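You operate a simulated robot arm through the tools that you are given. There is no shell and no other tool.

Carry out the task below with a simulated robot arm. There is one attempt and no reset: what you move stays moved.

JOB
Swap the grimy white shoe on probe arm two for the grey shoe.
Fine: pulse switch off first; the white shoe goes to the spot under the drain spout; shoe latch shut at the end. Set down upright: white shoe. Where these are worked on the way, their far stop is far enough and under half their travel is too little: shoe latch.

The check looks at the end state, three seconds after you hand in, the way a careful person would. Anything else that was tipped, shoved, dropped, spilled or broken makes it a failure.

ROBOT AND FRAMES
A 7-joint arm with a two-finger parallel gripper, fixed in place. Base frame: the origin is on the floor under the middle of its stand, x ahead of it, y to its left, z up; the work surface is at about z = 0.76. Lengths are in m, angles in rad, forces in N, time in s.
It reaches about 1.479 m from its shoulder. Its first joint turns from -2.897 to 2.897 rad. Payload 4.4 kg.
The tool frame sits at the grasp point between the pads (the TCP): z along the fingers, y along the line on which they close. The tips reach 0.023 m beyond it. Largest opening 0.094 m; finger width 0.038, thickness 0.01; the body of the gripper, 0.054 by 0.096 m, starts 0.039 m behind the TCP.
Orientation is that of the tool frame in the base frame, as a unit quaternion [x, y, z, w]. With the fingers straight down and closing along the base's y, the tool's x points along the base's -x, its y along +y and its z along -z.

CONTROLS
- The arm moves only by the tool move_arm. Its argument "series" is a list of rows, each an object (a shift or turn left out is 0, a gripper value left out holds the last) with "offset": the shift along the tool's x, y, z in m, a list of three; "dr": the turn, a rotation vector about the tool's x, y, z in rad, a list of three. In form: [{"offset": [x, y, z], "dr": [ax, ay, az]}, ...]. A call has 1 to 20 rows; each row shifts and turns the commanded pose from where the row before left it, along the tool's axes as they then stand. "claw" is the finger opening in m, from 0 to 0.094, set as the call begins (left out, the last holds). A row lasts 0.2 s, in which the tool goes at most 0.05 m and 0.15 rad; a call with a longer step from one row to the next is refused whole, and so is a gripper value outside its range. Where a pose cannot be reached the arm comes as near as it can. A force on the tool above 90 N (or 10 N above the force at the start of the call, whichever is more), or a blocked arm, ends the call early, and 0.2 s more pass. The fingers move at their own pace (about 0.072 m/s each) and stop on an object; they squeeze with about 38 N. The grip force told is the motor's: it shows also when the fingers shut on nothing. Time passes only in rows, and 0.2 s behind the last, so rows that do not move let the fingers close. The reply holds the time, the measured pose of the TCP, the force on the tool along the base axes, the opening and the grip force, in the units named above and with some noise, with the torque about the TCP (base axes, N m) and any sound that the robot's microphone picked up.
- Cameras (640 x 400 px; columns grow to the right, rows downward): "scene" is fixed at [0.4001, 0.4987, 1.7588]; the picture's right is [0.83, -0.56, 0.00], its down [-0.49, -0.72, -0.48] and it looks along [0.27, 0.40, -0.88] (base axes); focal length 353 px, centre (320, 200). "wrist" rides on the gripper at [0.087, 0.016, -0.074] in the tool frame; the picture's right is [-0.18, 0.98, 0.00], its down [-0.58, -0.11, -0.81] and it looks along [-0.79, -0.15, 0.59] (tool axes); focal length 243 px, centre (320, 200). There is no depth. A picture from a camera that has moved, and an enlarged one, comes with that camera's place and axes in the base frame and with its lens.
- grab_frame(camera): a new picture of that camera. It takes no simulated time.
- inspect(camera, box): a new picture of the part [left, top, right, bottom] of that camera's present view, enlarged. It takes no simulated time.
- finish_job(): hands the job in; it is judged then, once.

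Nothing tells you positions but the pictures and the camera data. Unless the task says otherwise, let go and move clear before handing in.

The tools are called after "Request:" as name(argument=value, ...) on one line, values as JSON. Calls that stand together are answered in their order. move_arm: Moves the arm, as the interface text tells. Its arguments: {"type":"object","properties":{"series":{"type":"array","items":{"type":"object","properties":{"offset":{"type":"array","items":{"type":"number"}},"dr":{"type":"array","items":{"type":"number"}}}}},"claw":{"type":"number"}},"required":["series"]} The other tools are called the same way: grab_frame (camera) takes a picture; inspect (camera, box) takes an enlarged picture of a part of a camera's view; finish_job () hands the job in.

At the start:

```text
time: 0.0
ee_pos: [0.3968, 0.7951, 1.4019]
ee_rot: [0.0, 1.0, -0.001, -0.001]
ft_force: [-0.8, -0.2, 0.0]
torque: [0.01, -0.02, -0.03]
gripper_width: 0.0941
grasp_force: 0.1
```

scene: 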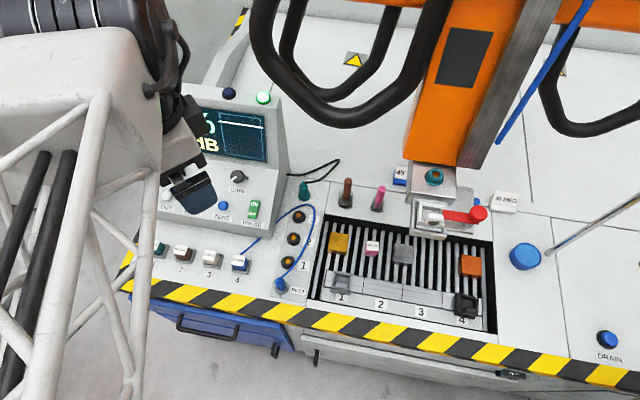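
wrist: 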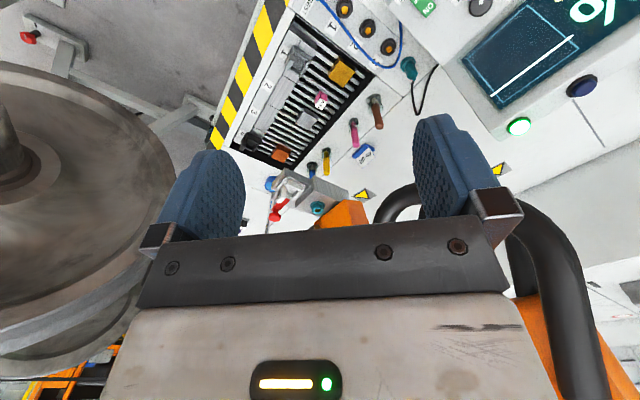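

I see a test bench with a console (screen, switches), a grated tray with shoes or blocks, an orange probe arm and a latch with a red handle. I'll look closer before moving anything.

Request:
inspect(camera="scene", box=[300, 150, 520, 290])

Request:
inspect(camera="scene", box=[130, 80, 330, 300])

Request:
inspect(camera="scene", box=[300, 220, 500, 345])

Request:
inspect(camera="scene", box=[480, 180, 640, 380])

Request:
inspect(camera="wrist", box=[200, 0, 440, 240])

```text
2.86 times, centred on (410, 220) of scene
camera zoom: at [0.4001, 0.4987, 1.7588], right [0.83, -0.56, 0.0], down [-0.49, -0.72, -0.48], along [0.27, 0.4, -0.88], focal length 1010 px, centre (63, 143)
```

zoom: 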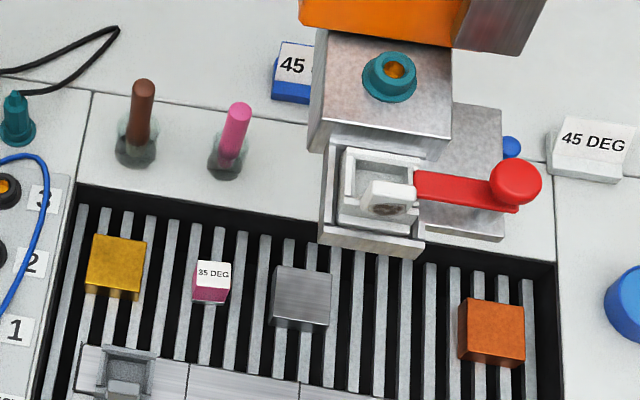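

```text
1.82 times, centred on (230, 190) of scene
camera zoom: at [0.4001, 0.4987, 1.7588], right [0.83, -0.56, 0.0], down [-0.49, -0.72, -0.48], along [0.27, 0.4, -0.88], focal length 642 px, centre (484, 218)
```

zoom: 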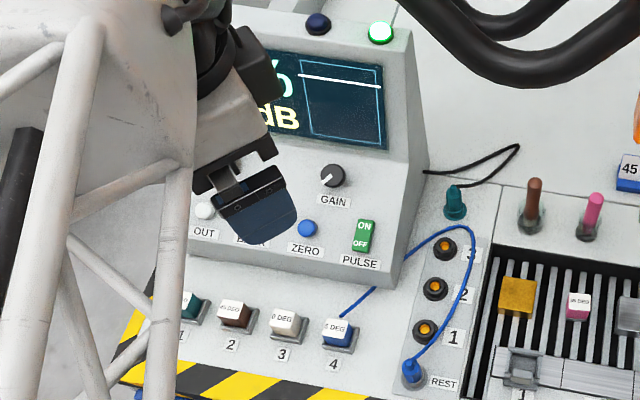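

```text
3.20 times, centred on (400, 282) of scene
camera zoom: at [0.4001, 0.4987, 1.7588], right [0.83, -0.56, 0.0], down [-0.49, -0.72, -0.48], along [0.27, 0.4, -0.88], focal length 1131 px, centre (64, -64)
```

zoom: 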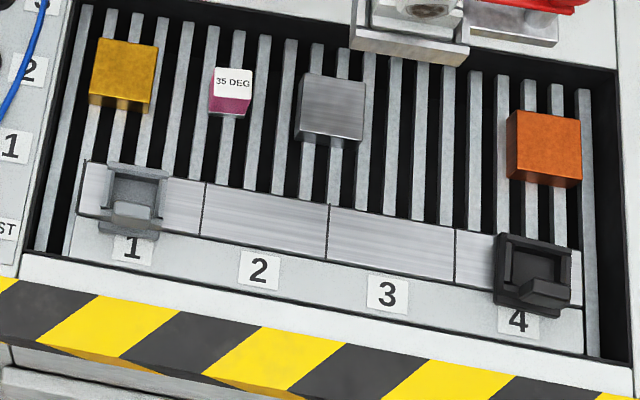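

```text
2.00 times, centred on (560, 280) of scene
camera zoom: at [0.4001, 0.4987, 1.7588], right [0.83, -0.56, 0.0], down [-0.49, -0.72, -0.48], along [0.27, 0.4, -0.88], focal length 707 px, centre (-160, 40)
```

zoom: 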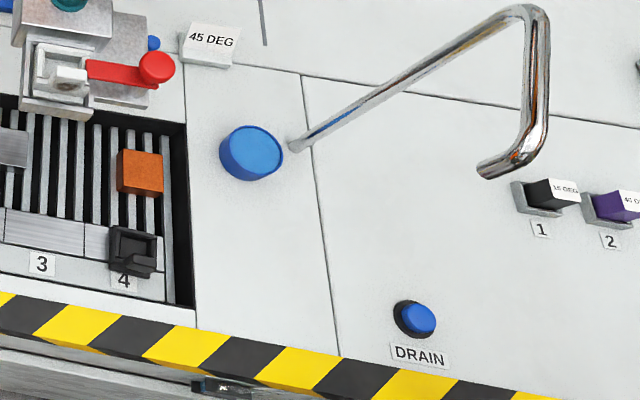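

```text
1.67 times, centred on (320, 120) of wrist
camera zoom: at [0.3095, 0.811, 1.4759], right [0.18, 0.98, 0.0], down [0.58, -0.11, 0.81], along [0.79, -0.15, -0.59], focal length 404 px, centre (320, 333)
```

zoom: 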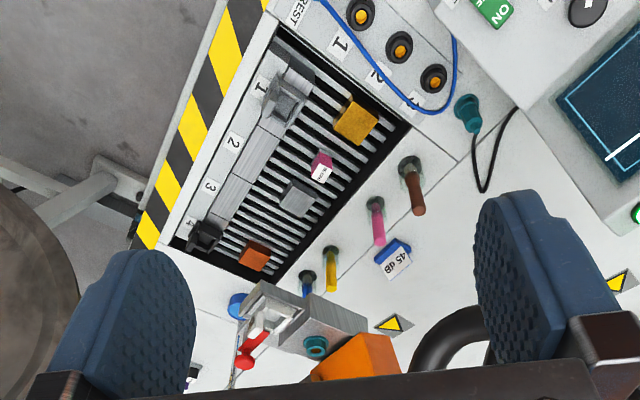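

The white shoe seems to sit in a metal holder with a red-knob latch on the orange arm. A grey shoe and a black one sit on the tray rail. I'll enlarge more views before choosing a path.

Request:
inspect(camera="wrist", box=[220, 130, 420, 250])

Request:
inspect(camera="scene", box=[390, 150, 510, 250])

Request:
inspect(camera="scene", box=[240, 0, 640, 200])

Request:
inspect(camera="wrist", box=[400, 0, 640, 160])

```text
3.20 times, centred on (320, 190) of wrist
camera zoom: at [0.3095, 0.811, 1.4759], right [0.18, 0.98, 0.0], down [0.58, -0.11, 0.81], along [0.79, -0.15, -0.59], focal length 776 px, centre (320, 232)
```

zoom: 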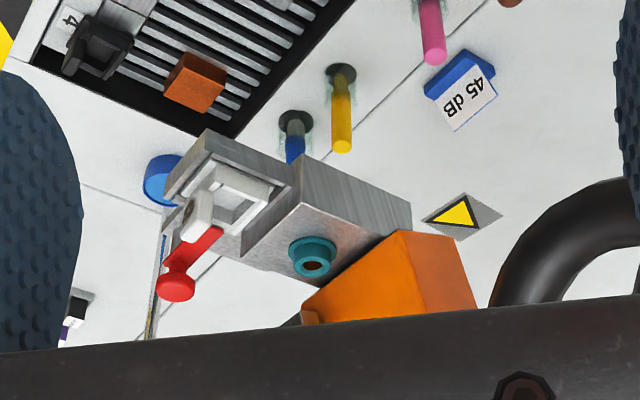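

```text
4.00 times, centred on (450, 200) of scene
camera zoom: at [0.4001, 0.4987, 1.7588], right [0.83, -0.56, 0.0], down [-0.49, -0.72, -0.48], along [0.27, 0.4, -0.88], focal length 1413 px, centre (-200, 200)
```

zoom: 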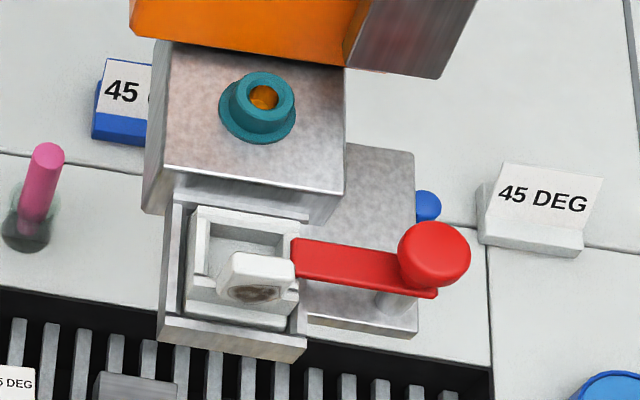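

```text
1.60 times, centred on (440, 100) of scene
camera zoom: at [0.4001, 0.4987, 1.7588], right [0.83, -0.56, 0.0], down [-0.49, -0.72, -0.48], along [0.27, 0.4, -0.88], focal length 565 px, centre (128, 360)
```

zoom: 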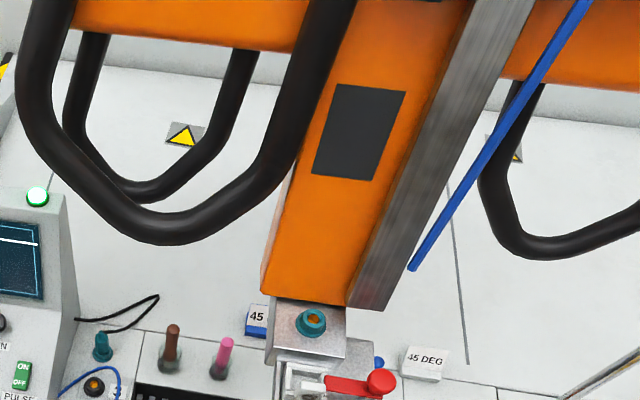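

```text
2.50 times, centred on (520, 80) of wrist
camera zoom: at [0.3095, 0.811, 1.4759], right [0.18, 0.98, 0.0], down [0.58, -0.11, 0.81], along [0.79, -0.15, -0.59], focal length 606 px, centre (-180, 500)
```

zoom: 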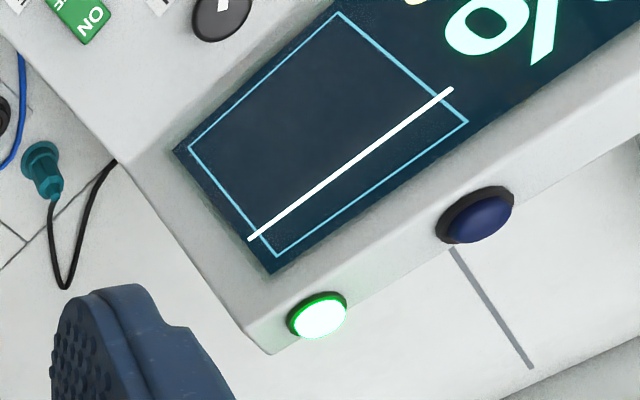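

I see no obstruction towards the bench front. I'll move the hand back along -y, then yaw it so the wrist camera faces squarely into the bench.

Request:
move_arm(series=[{"offset": [0, -0.05, 0]}, {"offset": [0, -0.05, 0]}, {"offset": [0, -0.05, 0]}, {"offset": [0, -0.05, 0]}, {"offset": [0, -0.05, 0]}, {"offset": [0, -0.05, 0]}, {"dr": [0, 0, -0.13]}, {"dr": [0, 0, -0.13]}, {"dr": [0, 0, -0.13]}, {"dr": [0, 0, -0.13]}, {"dr": [0, 0, -0.13]}, {"dr": [0, 0, -0.13]}])

Request:
grab_frame(camera="wrist")

Request:
grab_frame(camera="scene")

```text
time: 2.6
ee_pos: [0.397, 0.4962, 1.4016]
ee_rot: [-0.38, 0.925, 0.0, -0.001]
ft_force: [0.8, 0.4, -0.2]
torque: [0.0, 0.02, 0.0]
gripper_width: 0.0941
grasp_force: 0.0
```

```text
taken
camera wrist: at [0.3236, 0.4454, 1.4769], right [-0.56, 0.83, 0.0], down [0.49, 0.33, 0.81], along [0.67, 0.45, -0.59], focal length 243 px, centre (320, 200)
```

wrist: 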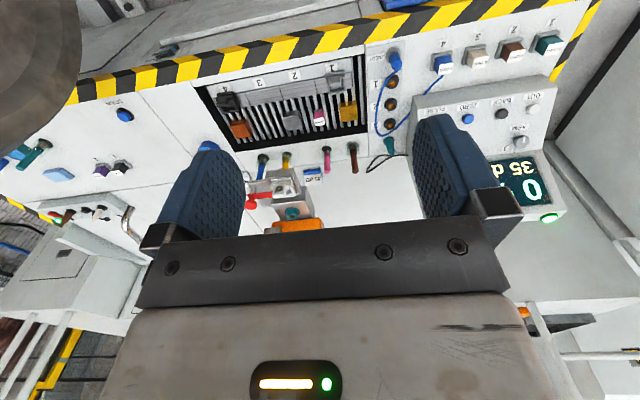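

```text
taken
```

scene: 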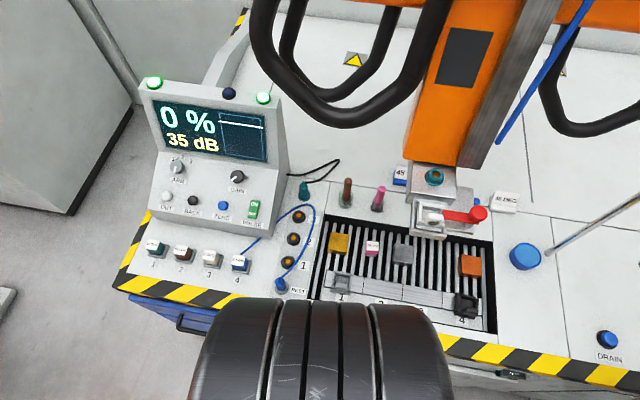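

The path is clear, and the wrist image is upside down when the hand points down. I'll move closer to the holder for a better look at the latch.

Request:
move_arm(series=[{"offset": [-0.027, -0.02, 0.0284]}, {"offset": [-0.027, -0.02, 0.0284]}, {"offset": [-0.027, -0.02, 0.0284]}, {"offset": [-0.027, -0.02, 0.0284]}, {"offset": [-0.027, -0.02, 0.0284]}, {"offset": [-0.027, -0.02, 0.0284]}])

Request:
grab_frame(camera="wrist")

Request:
grab_frame(camera="scene")

```text
time: 4.0
ee_pos: [0.596, 0.5255, 1.2303]
ee_rot: [-0.38, 0.925, -0.001, 0.0]
ft_force: [0.5, -0.6, 0.2]
torque: [-0.01, 0.01, 0.0]
gripper_width: 0.0939
grasp_force: 0.0
```

```text
taken
camera wrist: at [0.5231, 0.476, 1.3052], right [-0.56, 0.83, 0.0], down [0.49, 0.33, 0.81], along [0.67, 0.45, -0.59], focal length 243 px, centre (320, 200)
```

wrist: 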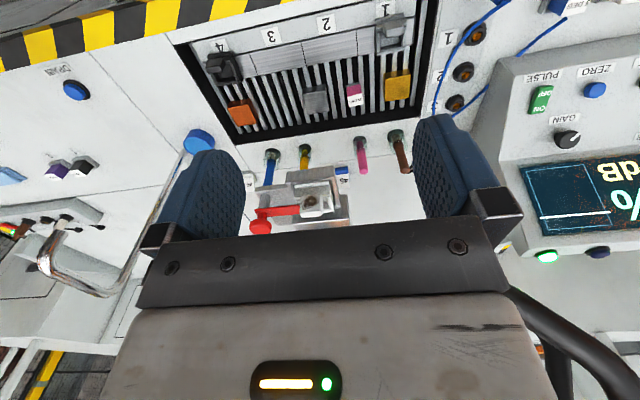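

```text
taken
```

scene: 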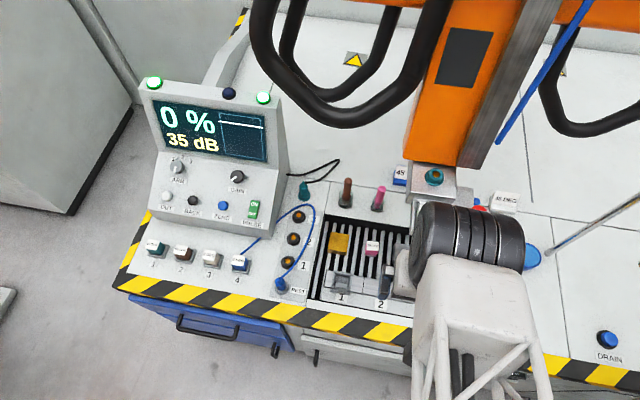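

Request:
inspect(camera="wrist", box=[235, 150, 375, 240])

Request:
inspect(camera="wrist", box=[190, 0, 450, 150])

Request:
inspect(camera="wrist", box=[0, 60, 220, 320])

Request:
inspect(camera="wrist", box=[460, 40, 640, 260])

```text
4.44 times, centred on (305, 195) of wrist
camera zoom: at [0.5231, 0.476, 1.3052], right [-0.56, 0.83, 0.0], down [0.49, 0.33, 0.81], along [0.67, 0.45, -0.59], focal length 1078 px, centre (387, 222)
```

zoom: 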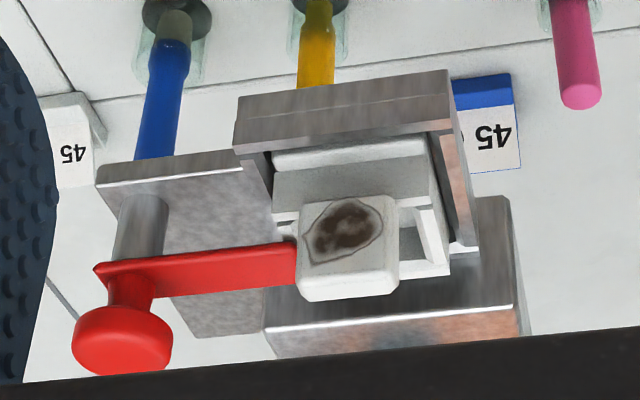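

```text
2.46 times, centred on (320, 75) of wrist
camera zoom: at [0.5231, 0.476, 1.3052], right [-0.56, 0.83, 0.0], down [0.49, 0.33, 0.81], along [0.67, 0.45, -0.59], focal length 597 px, centre (320, 508)
```

zoom: 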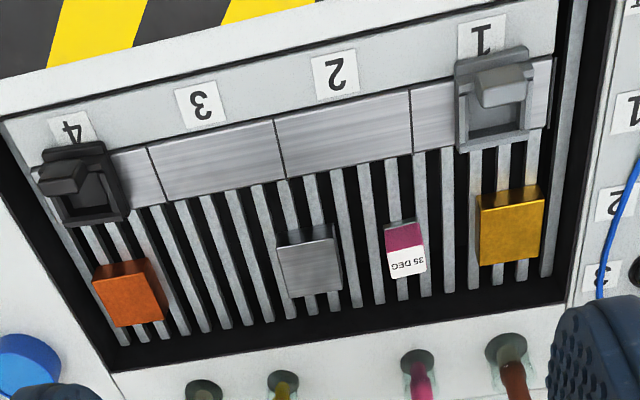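

```text
1.54 times, centred on (110, 190) of wrist
camera zoom: at [0.5231, 0.476, 1.3052], right [-0.56, 0.83, 0.0], down [0.49, 0.33, 0.81], along [0.67, 0.45, -0.59], focal length 373 px, centre (643, 215)
```

zoom: 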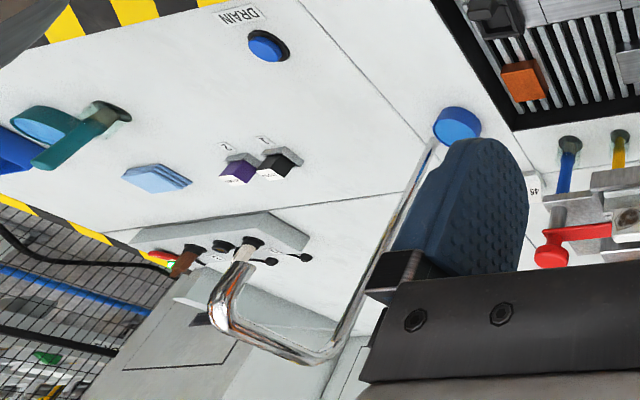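

```text
1.82 times, centred on (550, 150) of wrist
camera zoom: at [0.5231, 0.476, 1.3052], right [-0.56, 0.83, 0.0], down [0.49, 0.33, 0.81], along [0.67, 0.45, -0.59], focal length 441 px, centre (-98, 291)
```

zoom: 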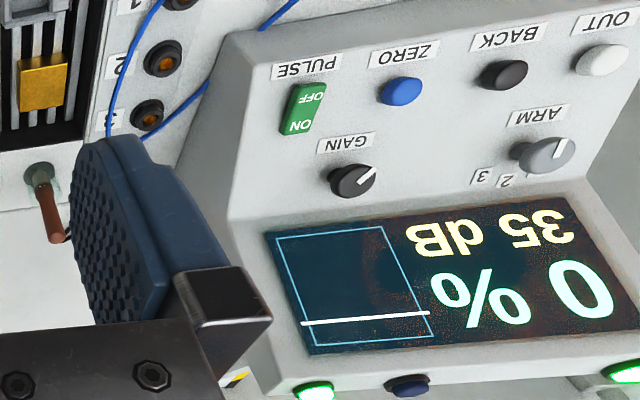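

The tab on the white shoe is grimy, and a red latch bar with a knob on a post sits beside it. I'll go a little closer to see how the latch works.

Request:
move_arm(series=[{"offset": [-0.035, -0.01, 0.0075]}, {"offset": [-0.035, -0.01, 0.0075]}])

Request:
inspect(camera="wrist", box=[200, 120, 440, 250])

```text
time: 4.6
ee_pos: [0.6609, 0.5578, 1.216]
ee_rot: [-0.38, 0.925, 0.0, -0.001]
ft_force: [-0.3, 0.8, 0.1]
torque: [0.0, -0.02, 0.01]
gripper_width: 0.0939
grasp_force: 0.2
```

```text
2.67 times, centred on (320, 185) of wrist
camera zoom: at [0.5877, 0.5086, 1.2906], right [-0.56, 0.83, 0.0], down [0.49, 0.33, 0.81], along [0.67, 0.45, -0.59], focal length 647 px, centre (320, 240)
```

zoom: 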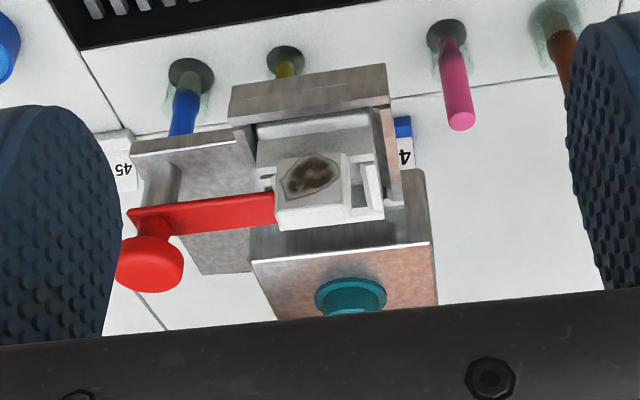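

I can see the latch bar end beside the shoe's tab. I'll sidestep to bench-right and yaw further so I can see the latch from its knob side.

Request:
move_arm(series=[{"offset": [0.01, -0.04, 0]}, {"offset": [0.01, -0.04, 0]}, {"offset": [0.0, -0.04, 0]}, {"offset": [0.0, -0.034, 0]}, {"dr": [0, 0, -0.13]}, {"dr": [0, 0, -0.13]}, {"dr": [0, 0, -0.13]}, {"dr": [0, 0, -0.13]}, {"dr": [0, 0, -0.13]}, {"dr": [0, 0, -0.13]}])

Request:
grab_frame(camera="wrist")

Request:
inspect(camera="wrist", box=[200, 120, 440, 250])

```text
time: 6.8
ee_pos: [0.7537, 0.433, 1.2169]
ee_rot: [-0.704, 0.71, -0.001, -0.001]
ft_force: [-0.6, 0.0, 0.8]
torque: [0.01, -0.01, -0.03]
gripper_width: 0.0939
grasp_force: 0.1
```

```text
taken
camera wrist: at [0.7364, 0.3486, 1.291], right [-0.98, 0.19, 0.0], down [0.11, 0.58, 0.81], along [0.15, 0.79, -0.59], focal length 243 px, centre (320, 200)
```

wrist: 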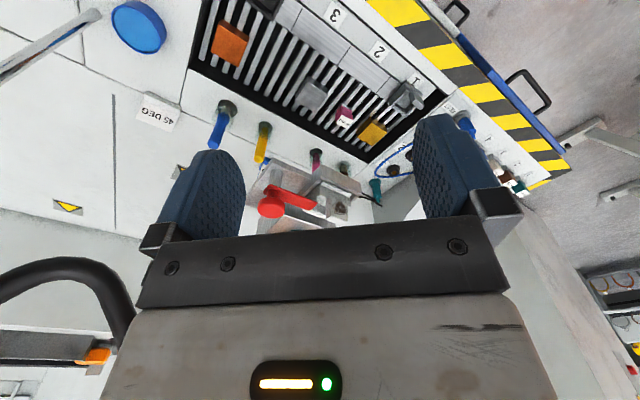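

```text
2.67 times, centred on (320, 185) of wrist
camera zoom: at [0.7364, 0.3486, 1.291], right [-0.98, 0.19, 0.0], down [0.11, 0.58, 0.81], along [0.15, 0.79, -0.59], focal length 647 px, centre (320, 240)
```

zoom: 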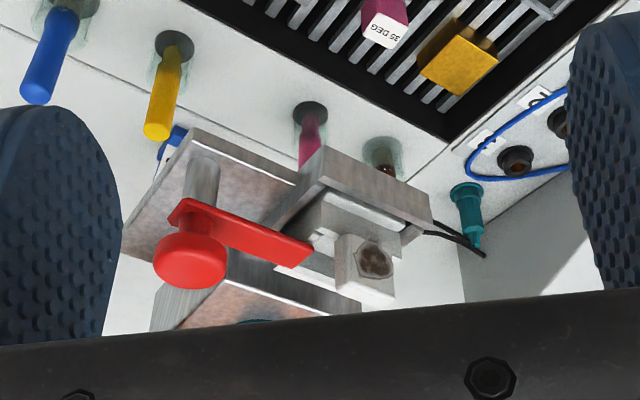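

The knob sits right above the pivot post and the bar reaches to the shoe's tab. I'll raise the hand for a steeper view down into the holder.

Request:
move_arm(series=[{"offset": [0, 0, -0.035]}, {"offset": [-0.03, -0.015, -0.035]}, {"offset": [-0.035, -0.015, 0]}, {"offset": [-0.03, -0.01, 0]}])

Request:
grab_frame(camera="wrist")

Request:
inspect(camera="wrist", box=[240, 60, 400, 220])

Request:
grab_frame(camera="scene")

```text
time: 7.8
ee_pos: [0.7968, 0.5297, 1.2899]
ee_rot: [-0.703, 0.711, -0.001, -0.001]
ft_force: [-0.5, -0.5, 0.8]
torque: [-0.02, -0.02, 0.02]
gripper_width: 0.0939
grasp_force: 0.0
```

```text
taken
camera wrist: at [0.7785, 0.4433, 1.3639], right [-0.98, 0.19, 0.0], down [0.12, 0.58, 0.81], along [0.16, 0.79, -0.59], focal length 243 px, centre (320, 200)
```

wrist: 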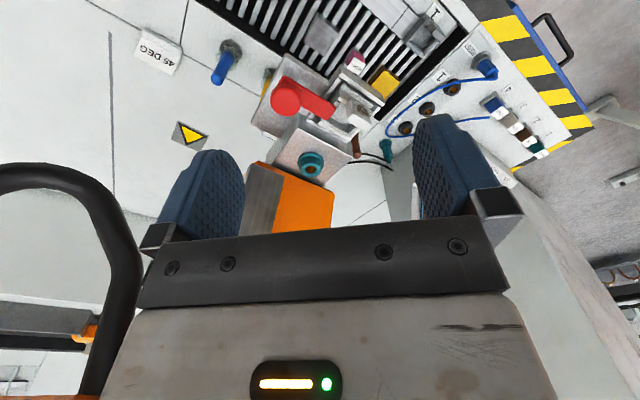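

```text
2.50 times, centred on (320, 140) of wrist
camera zoom: at [0.7785, 0.4433, 1.3639], right [-0.98, 0.19, 0.0], down [0.12, 0.58, 0.81], along [0.16, 0.79, -0.59], focal length 606 px, centre (320, 350)
```

zoom: 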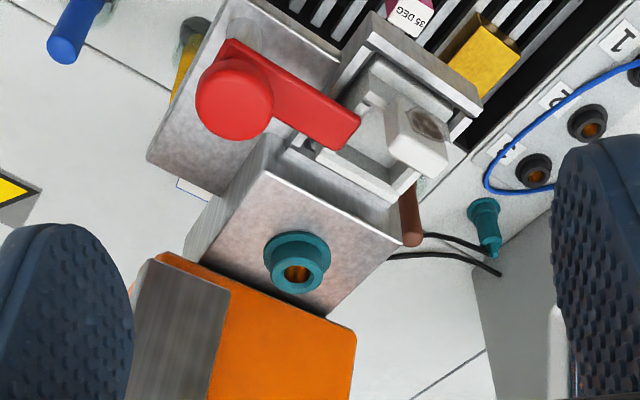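

```text
taken
```

scene: 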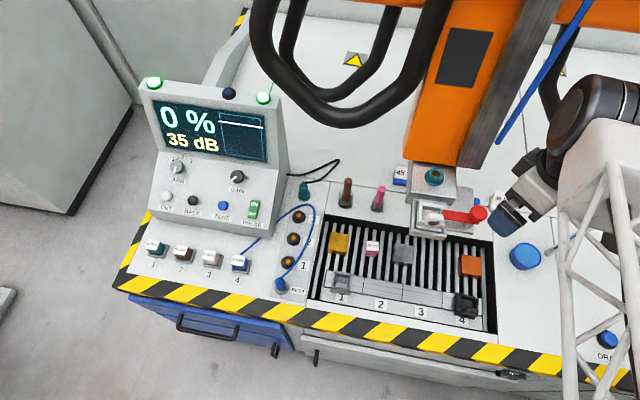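

The latch looks like a swing bar on a vertical pivot. First comes the pulse switch, which I place at about (0.50, 0.99, 0.86) on the console. I'll back away, travel there and turn so the fingertips lie across the rocker.

Request:
move_arm(series=[{"offset": [0.0064, 0.04, -0.004]}, {"offset": [0.0064, 0.04, -0.004]}, {"offset": [0.0064, 0.04, -0.004]}, {"offset": [0.0064, 0.04, -0.004]}, {"offset": [0.0064, 0.04, -0.004]}, {"offset": [-0.0373, 0.0188, 0.01375]}, {"offset": [-0.0373, 0.0188, 0.01375]}, {"offset": [-0.0373, 0.0188, 0.01375]}, {"offset": [-0.0373, 0.0188, 0.01375]}, {"offset": [-0.0373, 0.0188, 0.01375]}, {"offset": [-0.0373, 0.0188, 0.01375]}, {"offset": [-0.0373, 0.0188, 0.01375]}, {"offset": [-0.0373, 0.0188, 0.01375]}])

Request:
grab_frame(camera="wrist")

Request:
grab_frame(camera="scene")

```text
time: 10.6
ee_pos: [0.4477, 0.7988, 1.1957]
ee_rot: [-0.703, 0.711, 0.0, 0.0]
ft_force: [1.0, -0.3, 0.5]
torque: [0.01, 0.0, 0.0]
gripper_width: 0.0941
grasp_force: 0.1
```

```text
taken
camera wrist: at [0.4303, 0.7125, 1.27], right [-0.98, 0.19, 0.0], down [0.12, 0.58, 0.81], along [0.16, 0.79, -0.59], focal length 243 px, centre (320, 200)
```

wrist: 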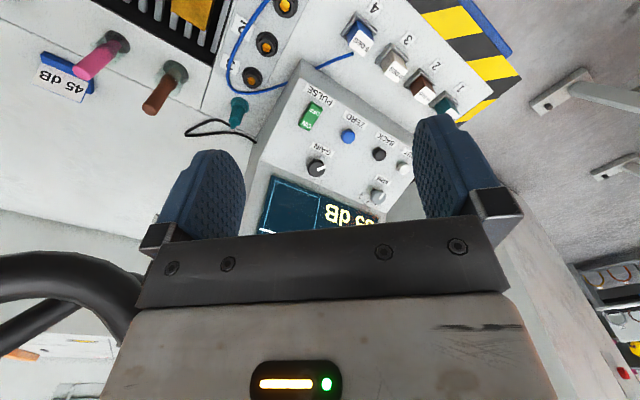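

```text
taken
```

scene: 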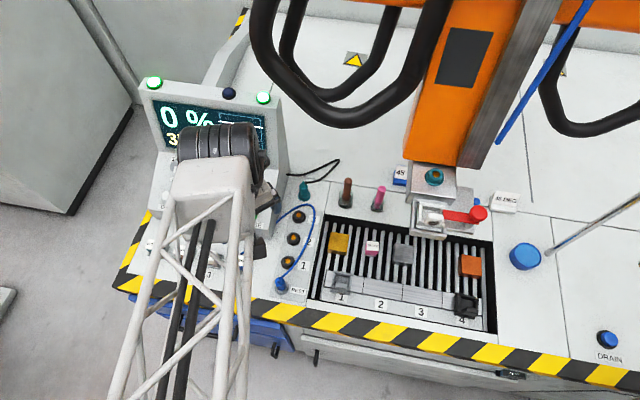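

Request:
inspect(camera="wrist", box=[220, 40, 420, 200])

Request:
inspect(camera="wrist", box=[280, 70, 360, 140])

```text
2.50 times, centred on (320, 120) of wrist
camera zoom: at [0.4303, 0.7125, 1.27], right [-0.98, 0.19, 0.0], down [0.12, 0.58, 0.81], along [0.16, 0.79, -0.59], focal length 606 px, centre (320, 400)
```

zoom: 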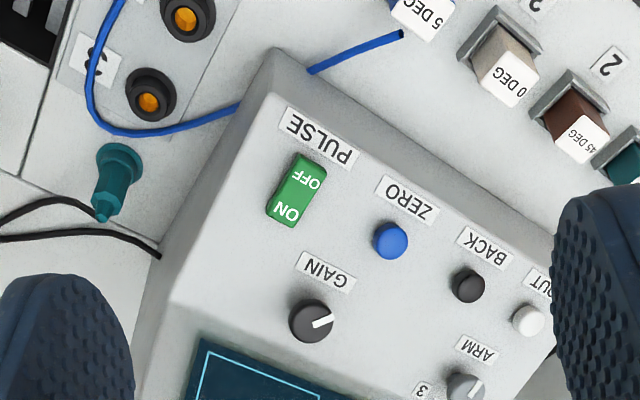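

```text
5.71 times, centred on (320, 105) of wrist
camera zoom: at [0.4303, 0.7125, 1.27], right [-0.98, 0.19, 0.0], down [0.12, 0.58, 0.81], along [0.16, 0.79, -0.59], focal length 1386 px, centre (320, 743)
```

zoom: 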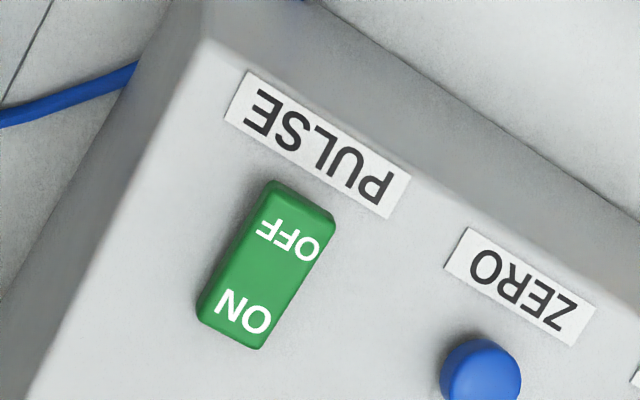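

The rocker reads ON at the rear and OFF at the front, with ZERO well to its left. I'll close the fingers and yaw 45° so the narrow side of the fingertips lies along the rocker.

Request:
move_arm(series=[{"dr": [0, 0, -0.131]}, {"dr": [0, 0, -0.131]}, {"dr": [0, 0, -0.131]}, {"dr": [0, 0, -0.131]}, {"dr": [0, 0, -0.131]}, {"dr": [0, 0, -0.131]}, {}, {}], claw=0)

Request:
grab_frame(camera="wrist")

Request:
grab_frame(camera="scene")

```text
time: 12.4
ee_pos: [0.4478, 0.7994, 1.1966]
ee_rot: [0.922, -0.387, -0.001, 0.001]
ft_force: [0.1, 0.0, 0.1]
torque: [0.0, 0.01, 0.03]
gripper_width: 0.0
grasp_force: 37.9
```

```text
taken
camera wrist: at [0.4954, 0.726, 1.2707], right [-0.83, -0.56, 0.0], down [-0.33, 0.49, 0.81], along [-0.45, 0.67, -0.59], focal length 243 px, centre (320, 200)
```

wrist: 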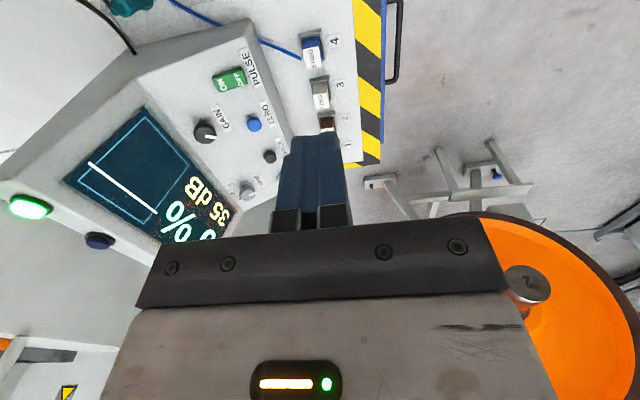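

```text
taken
```

scene: 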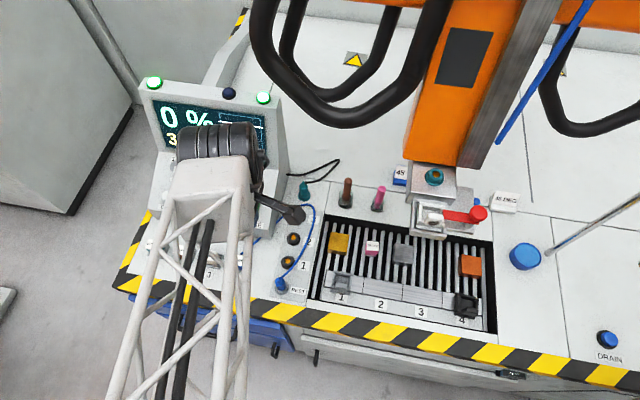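

The fingers are shut and aligned. I'll move to just above the OFF end of the rocker.

Request:
move_arm(series=[{"offset": [-0.0133, -0.0219, 0.0352]}, {"offset": [-0.0133, -0.0219, 0.0352]}, {"offset": [-0.0133, -0.0219, 0.0352]}, {"offset": [-0.0133, -0.0219, 0.0352]}, {"offset": [-0.0133, -0.0219, 0.0352]}, {"offset": [-0.0133, -0.0219, 0.0352]}, {"offset": [-0.0133, -0.0219, 0.0352]}])

Request:
grab_frame(camera="wrist")

Request:
inspect(camera="wrist", box=[240, 60, 400, 220])

Request:
grab_frame(camera="scene")

```text
time: 14.0
ee_pos: [0.4909, 0.9702, 0.949]
ee_rot: [0.922, -0.387, 0.0, 0.0]
ft_force: [0.9, 0.3, 1.8]
torque: [-0.02, -0.01, 0.05]
gripper_width: 0.0
grasp_force: 37.6
```

```text
taken
camera wrist: at [0.5401, 0.8972, 1.0226], right [-0.83, -0.56, 0.0], down [-0.33, 0.49, 0.81], along [-0.45, 0.67, -0.59], focal length 243 px, centre (320, 200)
```

wrist: 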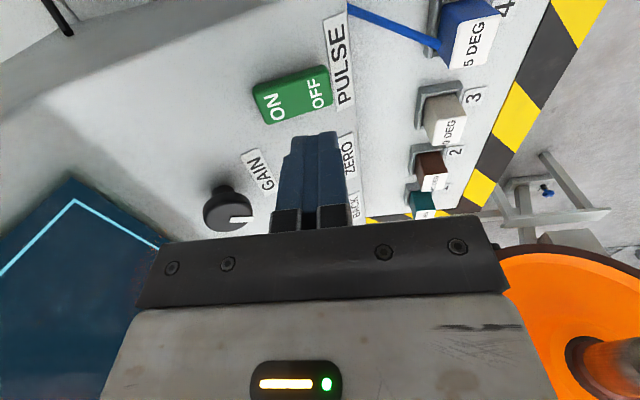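

```text
2.50 times, centred on (320, 140) of wrist
camera zoom: at [0.5401, 0.8972, 1.0226], right [-0.83, -0.56, 0.0], down [-0.33, 0.49, 0.81], along [-0.45, 0.67, -0.59], focal length 606 px, centre (320, 350)
```

zoom: 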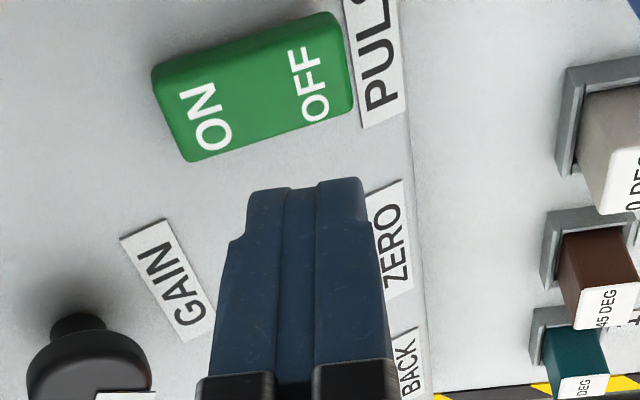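

```text
taken
```

scene: 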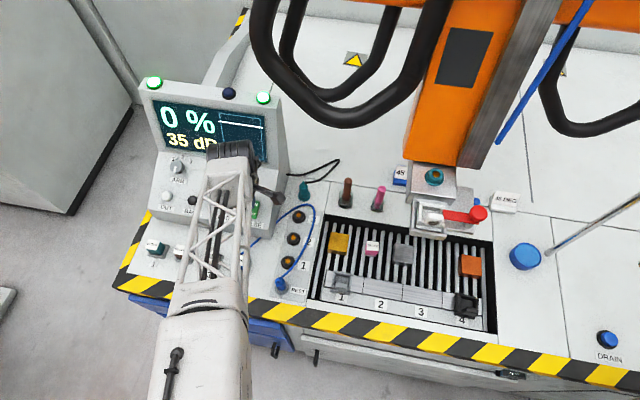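

The closed fingertips are over the OFF end. I'll lower them to just above the rocker, then press in small steps.

Request:
move_arm(series=[{"offset": [0, 0, 0.02]}, {"offset": [0, 0, 0.015]}, {"offset": [0, 0, 0.01]}, {"offset": [0, 0, 0.006]}])

Request:
inspect(camera="wrist", box=[240, 60, 400, 220])

```text
time: 15.0
ee_pos: [0.4912, 0.9717, 0.8976]
ee_rot: [0.922, -0.387, -0.001, 0.001]
ft_force: [-0.3, 0.1, 0.5]
torque: [0.01, 0.0, 0.03]
gripper_width: 0.0
grasp_force: 37.8
```

```text
2.50 times, centred on (320, 140) of wrist
camera zoom: at [0.54, 0.8982, 0.9728], right [-0.83, -0.56, 0.0], down [-0.33, 0.49, 0.81], along [-0.45, 0.67, -0.59], focal length 606 px, centre (320, 350)
```

zoom: 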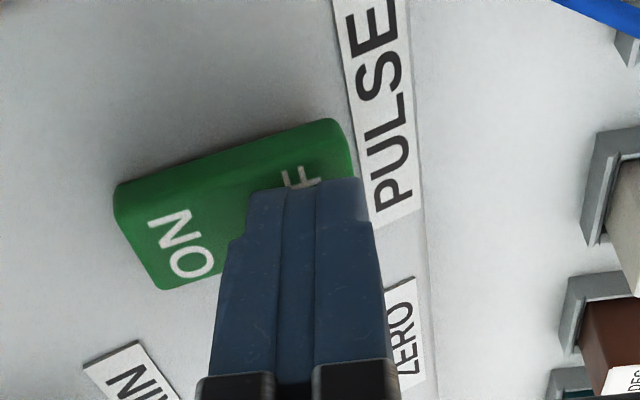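

The fingertips hover directly over the OFF half with no contact yet, so I'll keep lowering in small steps.

Request:
move_arm(series=[{"offset": [0, 0, 0.004]}, {"offset": [0, 0, 0.004]}, {"offset": [0, 0, 0.003]}])

Request:
inspect(camera="wrist", box=[240, 60, 400, 220])

```text
time: 15.8
ee_pos: [0.4917, 0.9723, 0.8917]
ee_rot: [0.922, -0.388, 0.0, -0.001]
ft_force: [-19.8, -49.1, 48.1]
torque: [-0.75, 0.23, -0.16]
gripper_width: 0.0
grasp_force: 38.0
```

```text
2.50 times, centred on (320, 140) of wrist
camera zoom: at [0.54, 0.8985, 0.9665], right [-0.83, -0.56, 0.0], down [-0.33, 0.49, 0.81], along [-0.45, 0.67, -0.59], focal length 606 px, centre (320, 350)
```

zoom: 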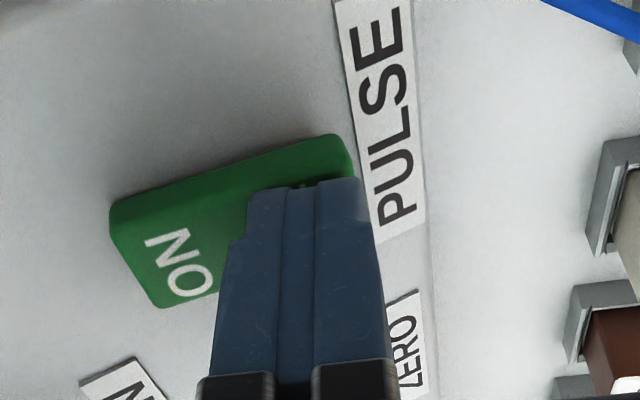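

The fingertips touched near the rocker's pivot because the panel slopes, so it hasn't toggled. I'll lift, tilt the tool about 0.6 rad so the front edge meets the OFF end first, and retry.

Request:
move_arm(series=[{"offset": [0, 0, -0.015]}, {"offset": [0, 0, -0.015]}, {"dr": [0.15, 0, 0]}, {"dr": [0.15, 0, 0]}, {"dr": [0.15, 0, 0]}, {"dr": [0.15, 0, 0]}])

Request:
grab_frame(camera="wrist")

Request:
inspect(camera="wrist", box=[240, 60, 400, 220])

```text
time: 17.2
ee_pos: [0.4926, 0.9727, 0.9169]
ee_rot: [0.881, -0.37, 0.115, -0.272]
ft_force: [-0.2, -0.4, 0.4]
torque: [0.04, 0.0, -0.02]
gripper_width: 0.0
grasp_force: 38.5
```

```text
taken
camera wrist: at [0.5124, 0.872, 0.9692], right [-0.71, -0.44, -0.55], down [-0.67, 0.16, 0.73], along [-0.23, 0.88, -0.41], focal length 243 px, centre (320, 200)
```

wrist: 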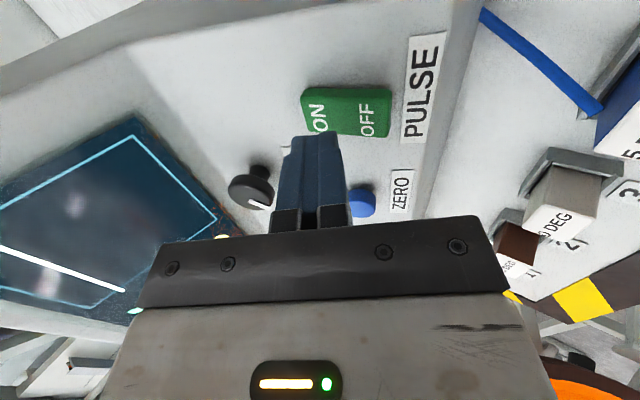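

```text
2.50 times, centred on (320, 140) of wrist
camera zoom: at [0.5124, 0.872, 0.9692], right [-0.71, -0.44, -0.55], down [-0.67, 0.16, 0.73], along [-0.23, 0.88, -0.41], focal length 606 px, centre (320, 350)
```

zoom: 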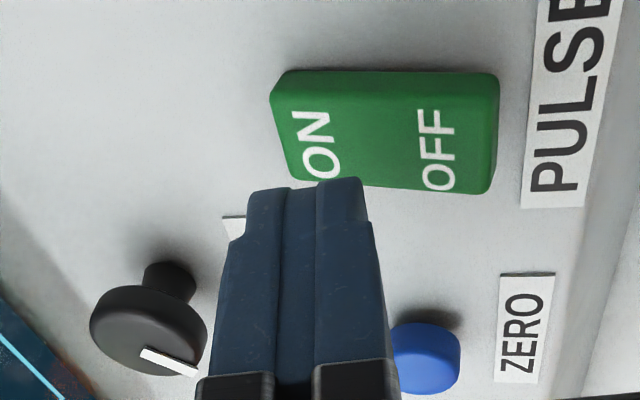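

The tilt is good. I'll shift the tips to the OFF end, then press along the tool axis in small steps.

Request:
move_arm(series=[{"offset": [0.001, 0.017, 0.002]}, {"offset": [0.001, 0.017, 0.002]}, {"offset": [0, 0, 0.01]}])

Request:
inspect(camera="wrist", box=[240, 60, 400, 220])

```text
time: 18.0
ee_pos: [0.4772, 0.9572, 0.8845]
ee_rot: [0.881, -0.369, 0.113, -0.271]
ft_force: [-8.2, -7.9, 1.2]
torque: [-0.15, 0.17, 0.15]
gripper_width: 0.0002
grasp_force: 38.1
```

```text
2.50 times, centred on (320, 140) of wrist
camera zoom: at [0.4983, 0.8575, 0.9369], right [-0.71, -0.44, -0.55], down [-0.67, 0.16, 0.73], along [-0.23, 0.88, -0.41], focal length 606 px, centre (320, 350)
```

zoom: 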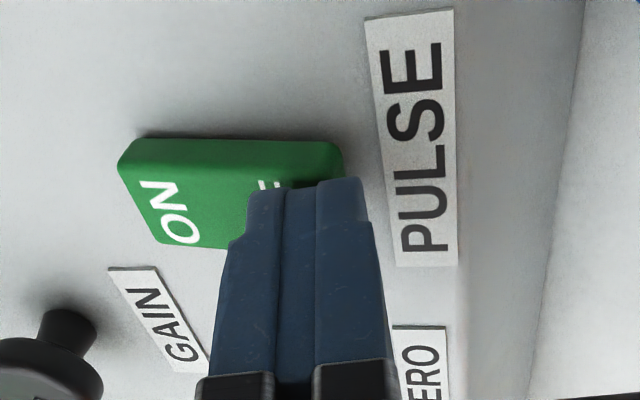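

The tips overhang the OFF end slightly. I'll back off a touch, shift 6 mm towards the rear and press again.

Request:
move_arm(series=[{"offset": [0, 0, -0.008]}, {"offset": [0, -0.007, 0]}, {"offset": [0, 0, 0.005]}])

Request:
inspect(camera="wrist", box=[240, 60, 400, 220])

```text
time: 18.8
ee_pos: [0.4815, 0.9596, 0.8923]
ee_rot: [0.881, -0.369, 0.115, -0.273]
ft_force: [-0.9, -0.2, -0.4]
torque: [0.04, -0.01, -0.03]
gripper_width: 0.0001
grasp_force: 38.0
```

```text
2.50 times, centred on (320, 140) of wrist
camera zoom: at [0.5009, 0.8588, 0.9446], right [-0.71, -0.44, -0.55], down [-0.67, 0.16, 0.73], along [-0.23, 0.88, -0.41], focal length 606 px, centre (320, 350)
```

zoom: 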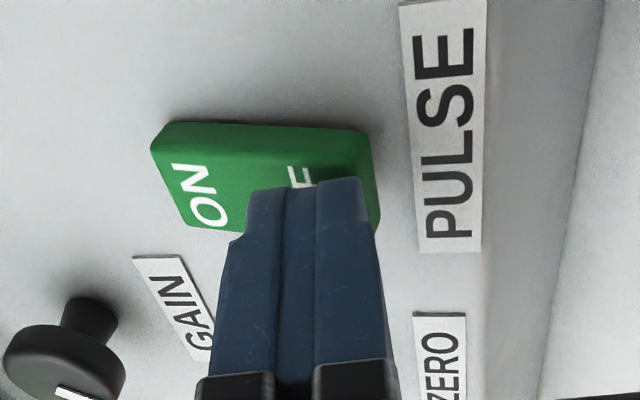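

Now the fingertips are over the OFF half, just inside its end. I'll press along the tool axis.

Request:
move_arm(series=[{"offset": [0, 0, 0.004]}, {"offset": [0, 0, 0.004]}, {"offset": [0, 0, 0.003]}])

Request:
inspect(camera="wrist", box=[240, 60, 400, 220])

```text
time: 19.6
ee_pos: [0.484, 0.964, 0.8843]
ee_rot: [0.882, -0.37, 0.114, -0.271]
ft_force: [0.1, 0.2, 0.5]
torque: [-0.03, 0.01, -0.03]
gripper_width: 0.0
grasp_force: 38.6
```

```text
2.50 times, centred on (320, 140) of wrist
camera zoom: at [0.505, 0.8628, 0.9359], right [-0.71, -0.44, -0.55], down [-0.67, 0.16, 0.73], along [-0.23, 0.88, -0.41], focal length 606 px, centre (320, 350)
```

zoom: 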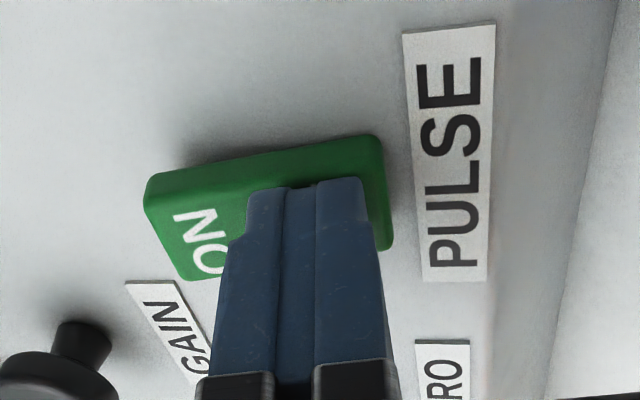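

The rocker has visibly tilted with its ON end raised, and the contact force is gone. I'll back off and check.

Request:
move_arm(series=[{"offset": [0, 0, -0.03]}, {"offset": [0, 0, -0.03]}, {"dr": [-0.15, 0, 0]}, {"dr": [-0.15, 0, 0]}, {"dr": [-0.15, 0, 0]}, {"dr": [-0.15, 0, 0]}])

Request:
grab_frame(camera="wrist")

Request:
grab_frame(camera="scene")

```text
time: 21.0
ee_pos: [0.4608, 0.9401, 0.9349]
ee_rot: [0.922, -0.386, 0.0, 0.001]
ft_force: [0.6, -0.7, 0.2]
torque: [-0.01, 0.01, 0.0]
gripper_width: 0.0001
grasp_force: 38.5
```

```text
taken
camera wrist: at [0.5095, 0.8674, 1.0079], right [-0.83, -0.56, 0.0], down [-0.33, 0.49, 0.81], along [-0.45, 0.67, -0.59], focal length 243 px, centre (320, 200)
```

wrist: 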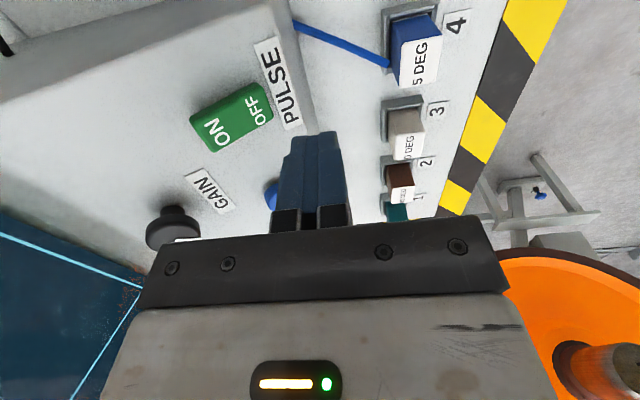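

```text
taken
```

scene: 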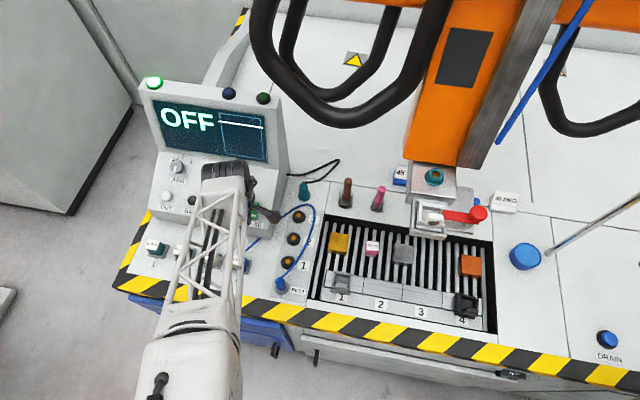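

The screen now reads OFF and the green lamp is out, so the pulse switch is done. I'll retrace the path and carry the hand to the front-right of the holder, keeping this yaw so the fingers can straddle the latch bar.

Request:
move_arm(series=[{"offset": [0.0131, 0.0154, -0.0374]}, {"offset": [0.0131, 0.0154, -0.0374]}, {"offset": [0.0131, 0.0154, -0.0374]}, {"offset": [0.0131, 0.0154, -0.0374]}, {"offset": [0.0131, 0.0154, -0.0374]}, {"offset": [0.0131, 0.0154, -0.0374]}, {"offset": [0.0131, 0.0154, -0.0374]}, {"offset": [0.0447, 0.0057, -0.0023]}, {"offset": [0.0447, 0.0057, -0.0023]}, {"offset": [0.0447, 0.0057, -0.0023]}, {"offset": [0.0447, 0.0057, -0.0023]}, {"offset": [0.0447, 0.0057, -0.0023]}, {"offset": [0.0447, 0.0057, -0.0023]}, {"offset": [0.0447, 0.0057, -0.0023]}, {"offset": [0.0447, 0.0057, -0.0023]}, {"offset": [0.0447, 0.0057, -0.0023]}, {"offset": [0.0447, 0.0057, -0.0023]}], claw=0.06)

Request:
grab_frame(camera="wrist")

Request:
grab_frame(camera="scene")

```text
time: 24.6
ee_pos: [0.7201, 0.4417, 1.2187]
ee_rot: [0.922, -0.388, 0.0, 0.001]
ft_force: [-0.5, -0.9, 0.6]
torque: [0.0, 0.01, 0.02]
gripper_width: 0.06
grasp_force: 0.2
```

```text
taken
camera wrist: at [0.7685, 0.3679, 1.2928], right [-0.83, -0.56, 0.0], down [-0.33, 0.49, 0.81], along [-0.45, 0.67, -0.59], focal length 243 px, centre (320, 200)
```

wrist: 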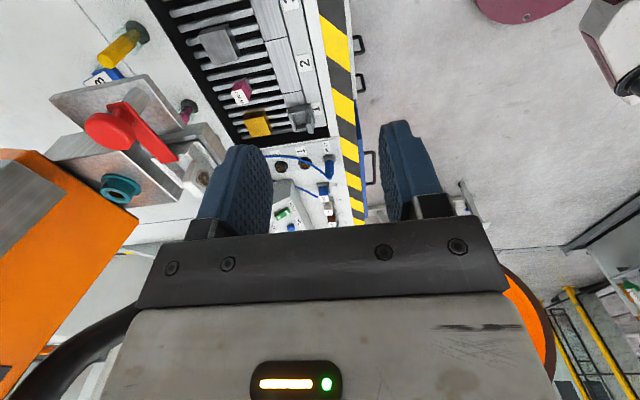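

```text
taken
```

scene: 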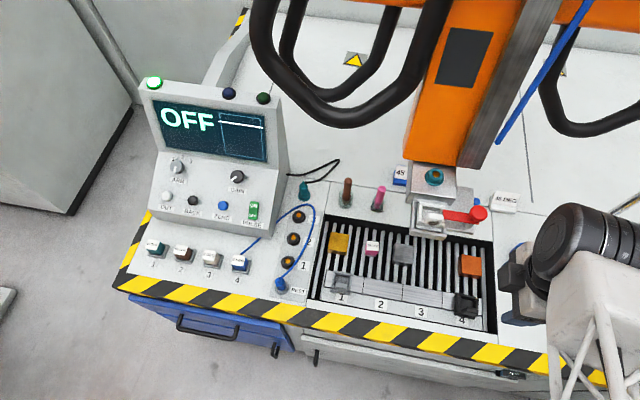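

The latch and holder look unchanged. I'll move to directly above the red knob and stay about 5 cm clear of it.

Request:
move_arm(series=[{"offset": [-0.0028, -0.038, 0.0038]}, {"offset": [-0.0028, -0.038, 0.0038]}, {"offset": [-0.0028, -0.038, 0.0038]}, {"offset": [-0.0028, -0.038, 0.0038]}, {"offset": [-0.0028, -0.038, 0.0038]}])

Request:
grab_frame(camera="wrist")

Request:
inspect(camera="wrist", box=[220, 40, 420, 220])

Request:
grab_frame(camera="scene")

```text
time: 25.8
ee_pos: [0.8452, 0.5842, 1.2002]
ee_rot: [0.922, -0.388, 0.0, 0.001]
ft_force: [0.1, -1.1, 0.9]
torque: [-0.01, -0.03, 0.01]
gripper_width: 0.0601
grasp_force: 0.0
```

```text
taken
camera wrist: at [0.8934, 0.511, 1.2745], right [-0.83, -0.56, 0.0], down [-0.33, 0.49, 0.81], along [-0.45, 0.67, -0.59], focal length 243 px, centre (320, 200)
```

wrist: 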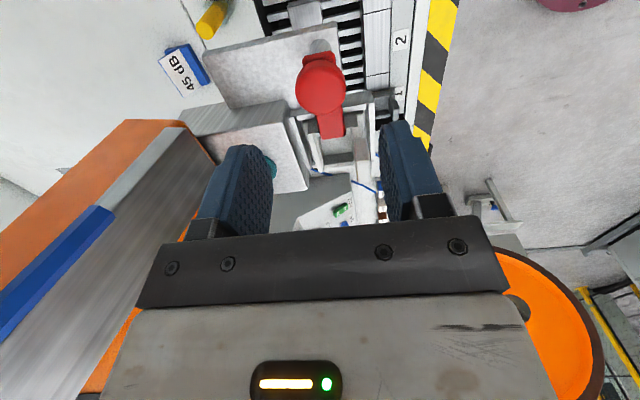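

```text
2.22 times, centred on (320, 130) of wrist
camera zoom: at [0.8934, 0.511, 1.2745], right [-0.83, -0.56, 0.0], down [-0.33, 0.49, 0.81], along [-0.45, 0.67, -0.59], focal length 539 px, centre (320, 356)
```

zoom: 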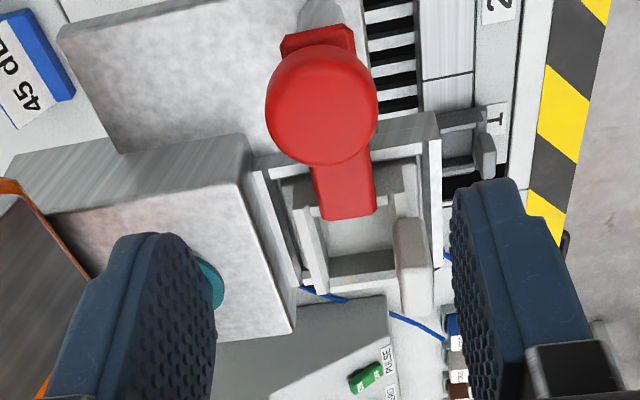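

```text
taken
```

scene: 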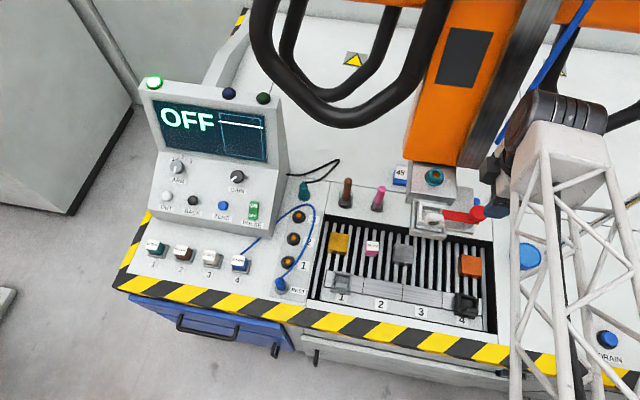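

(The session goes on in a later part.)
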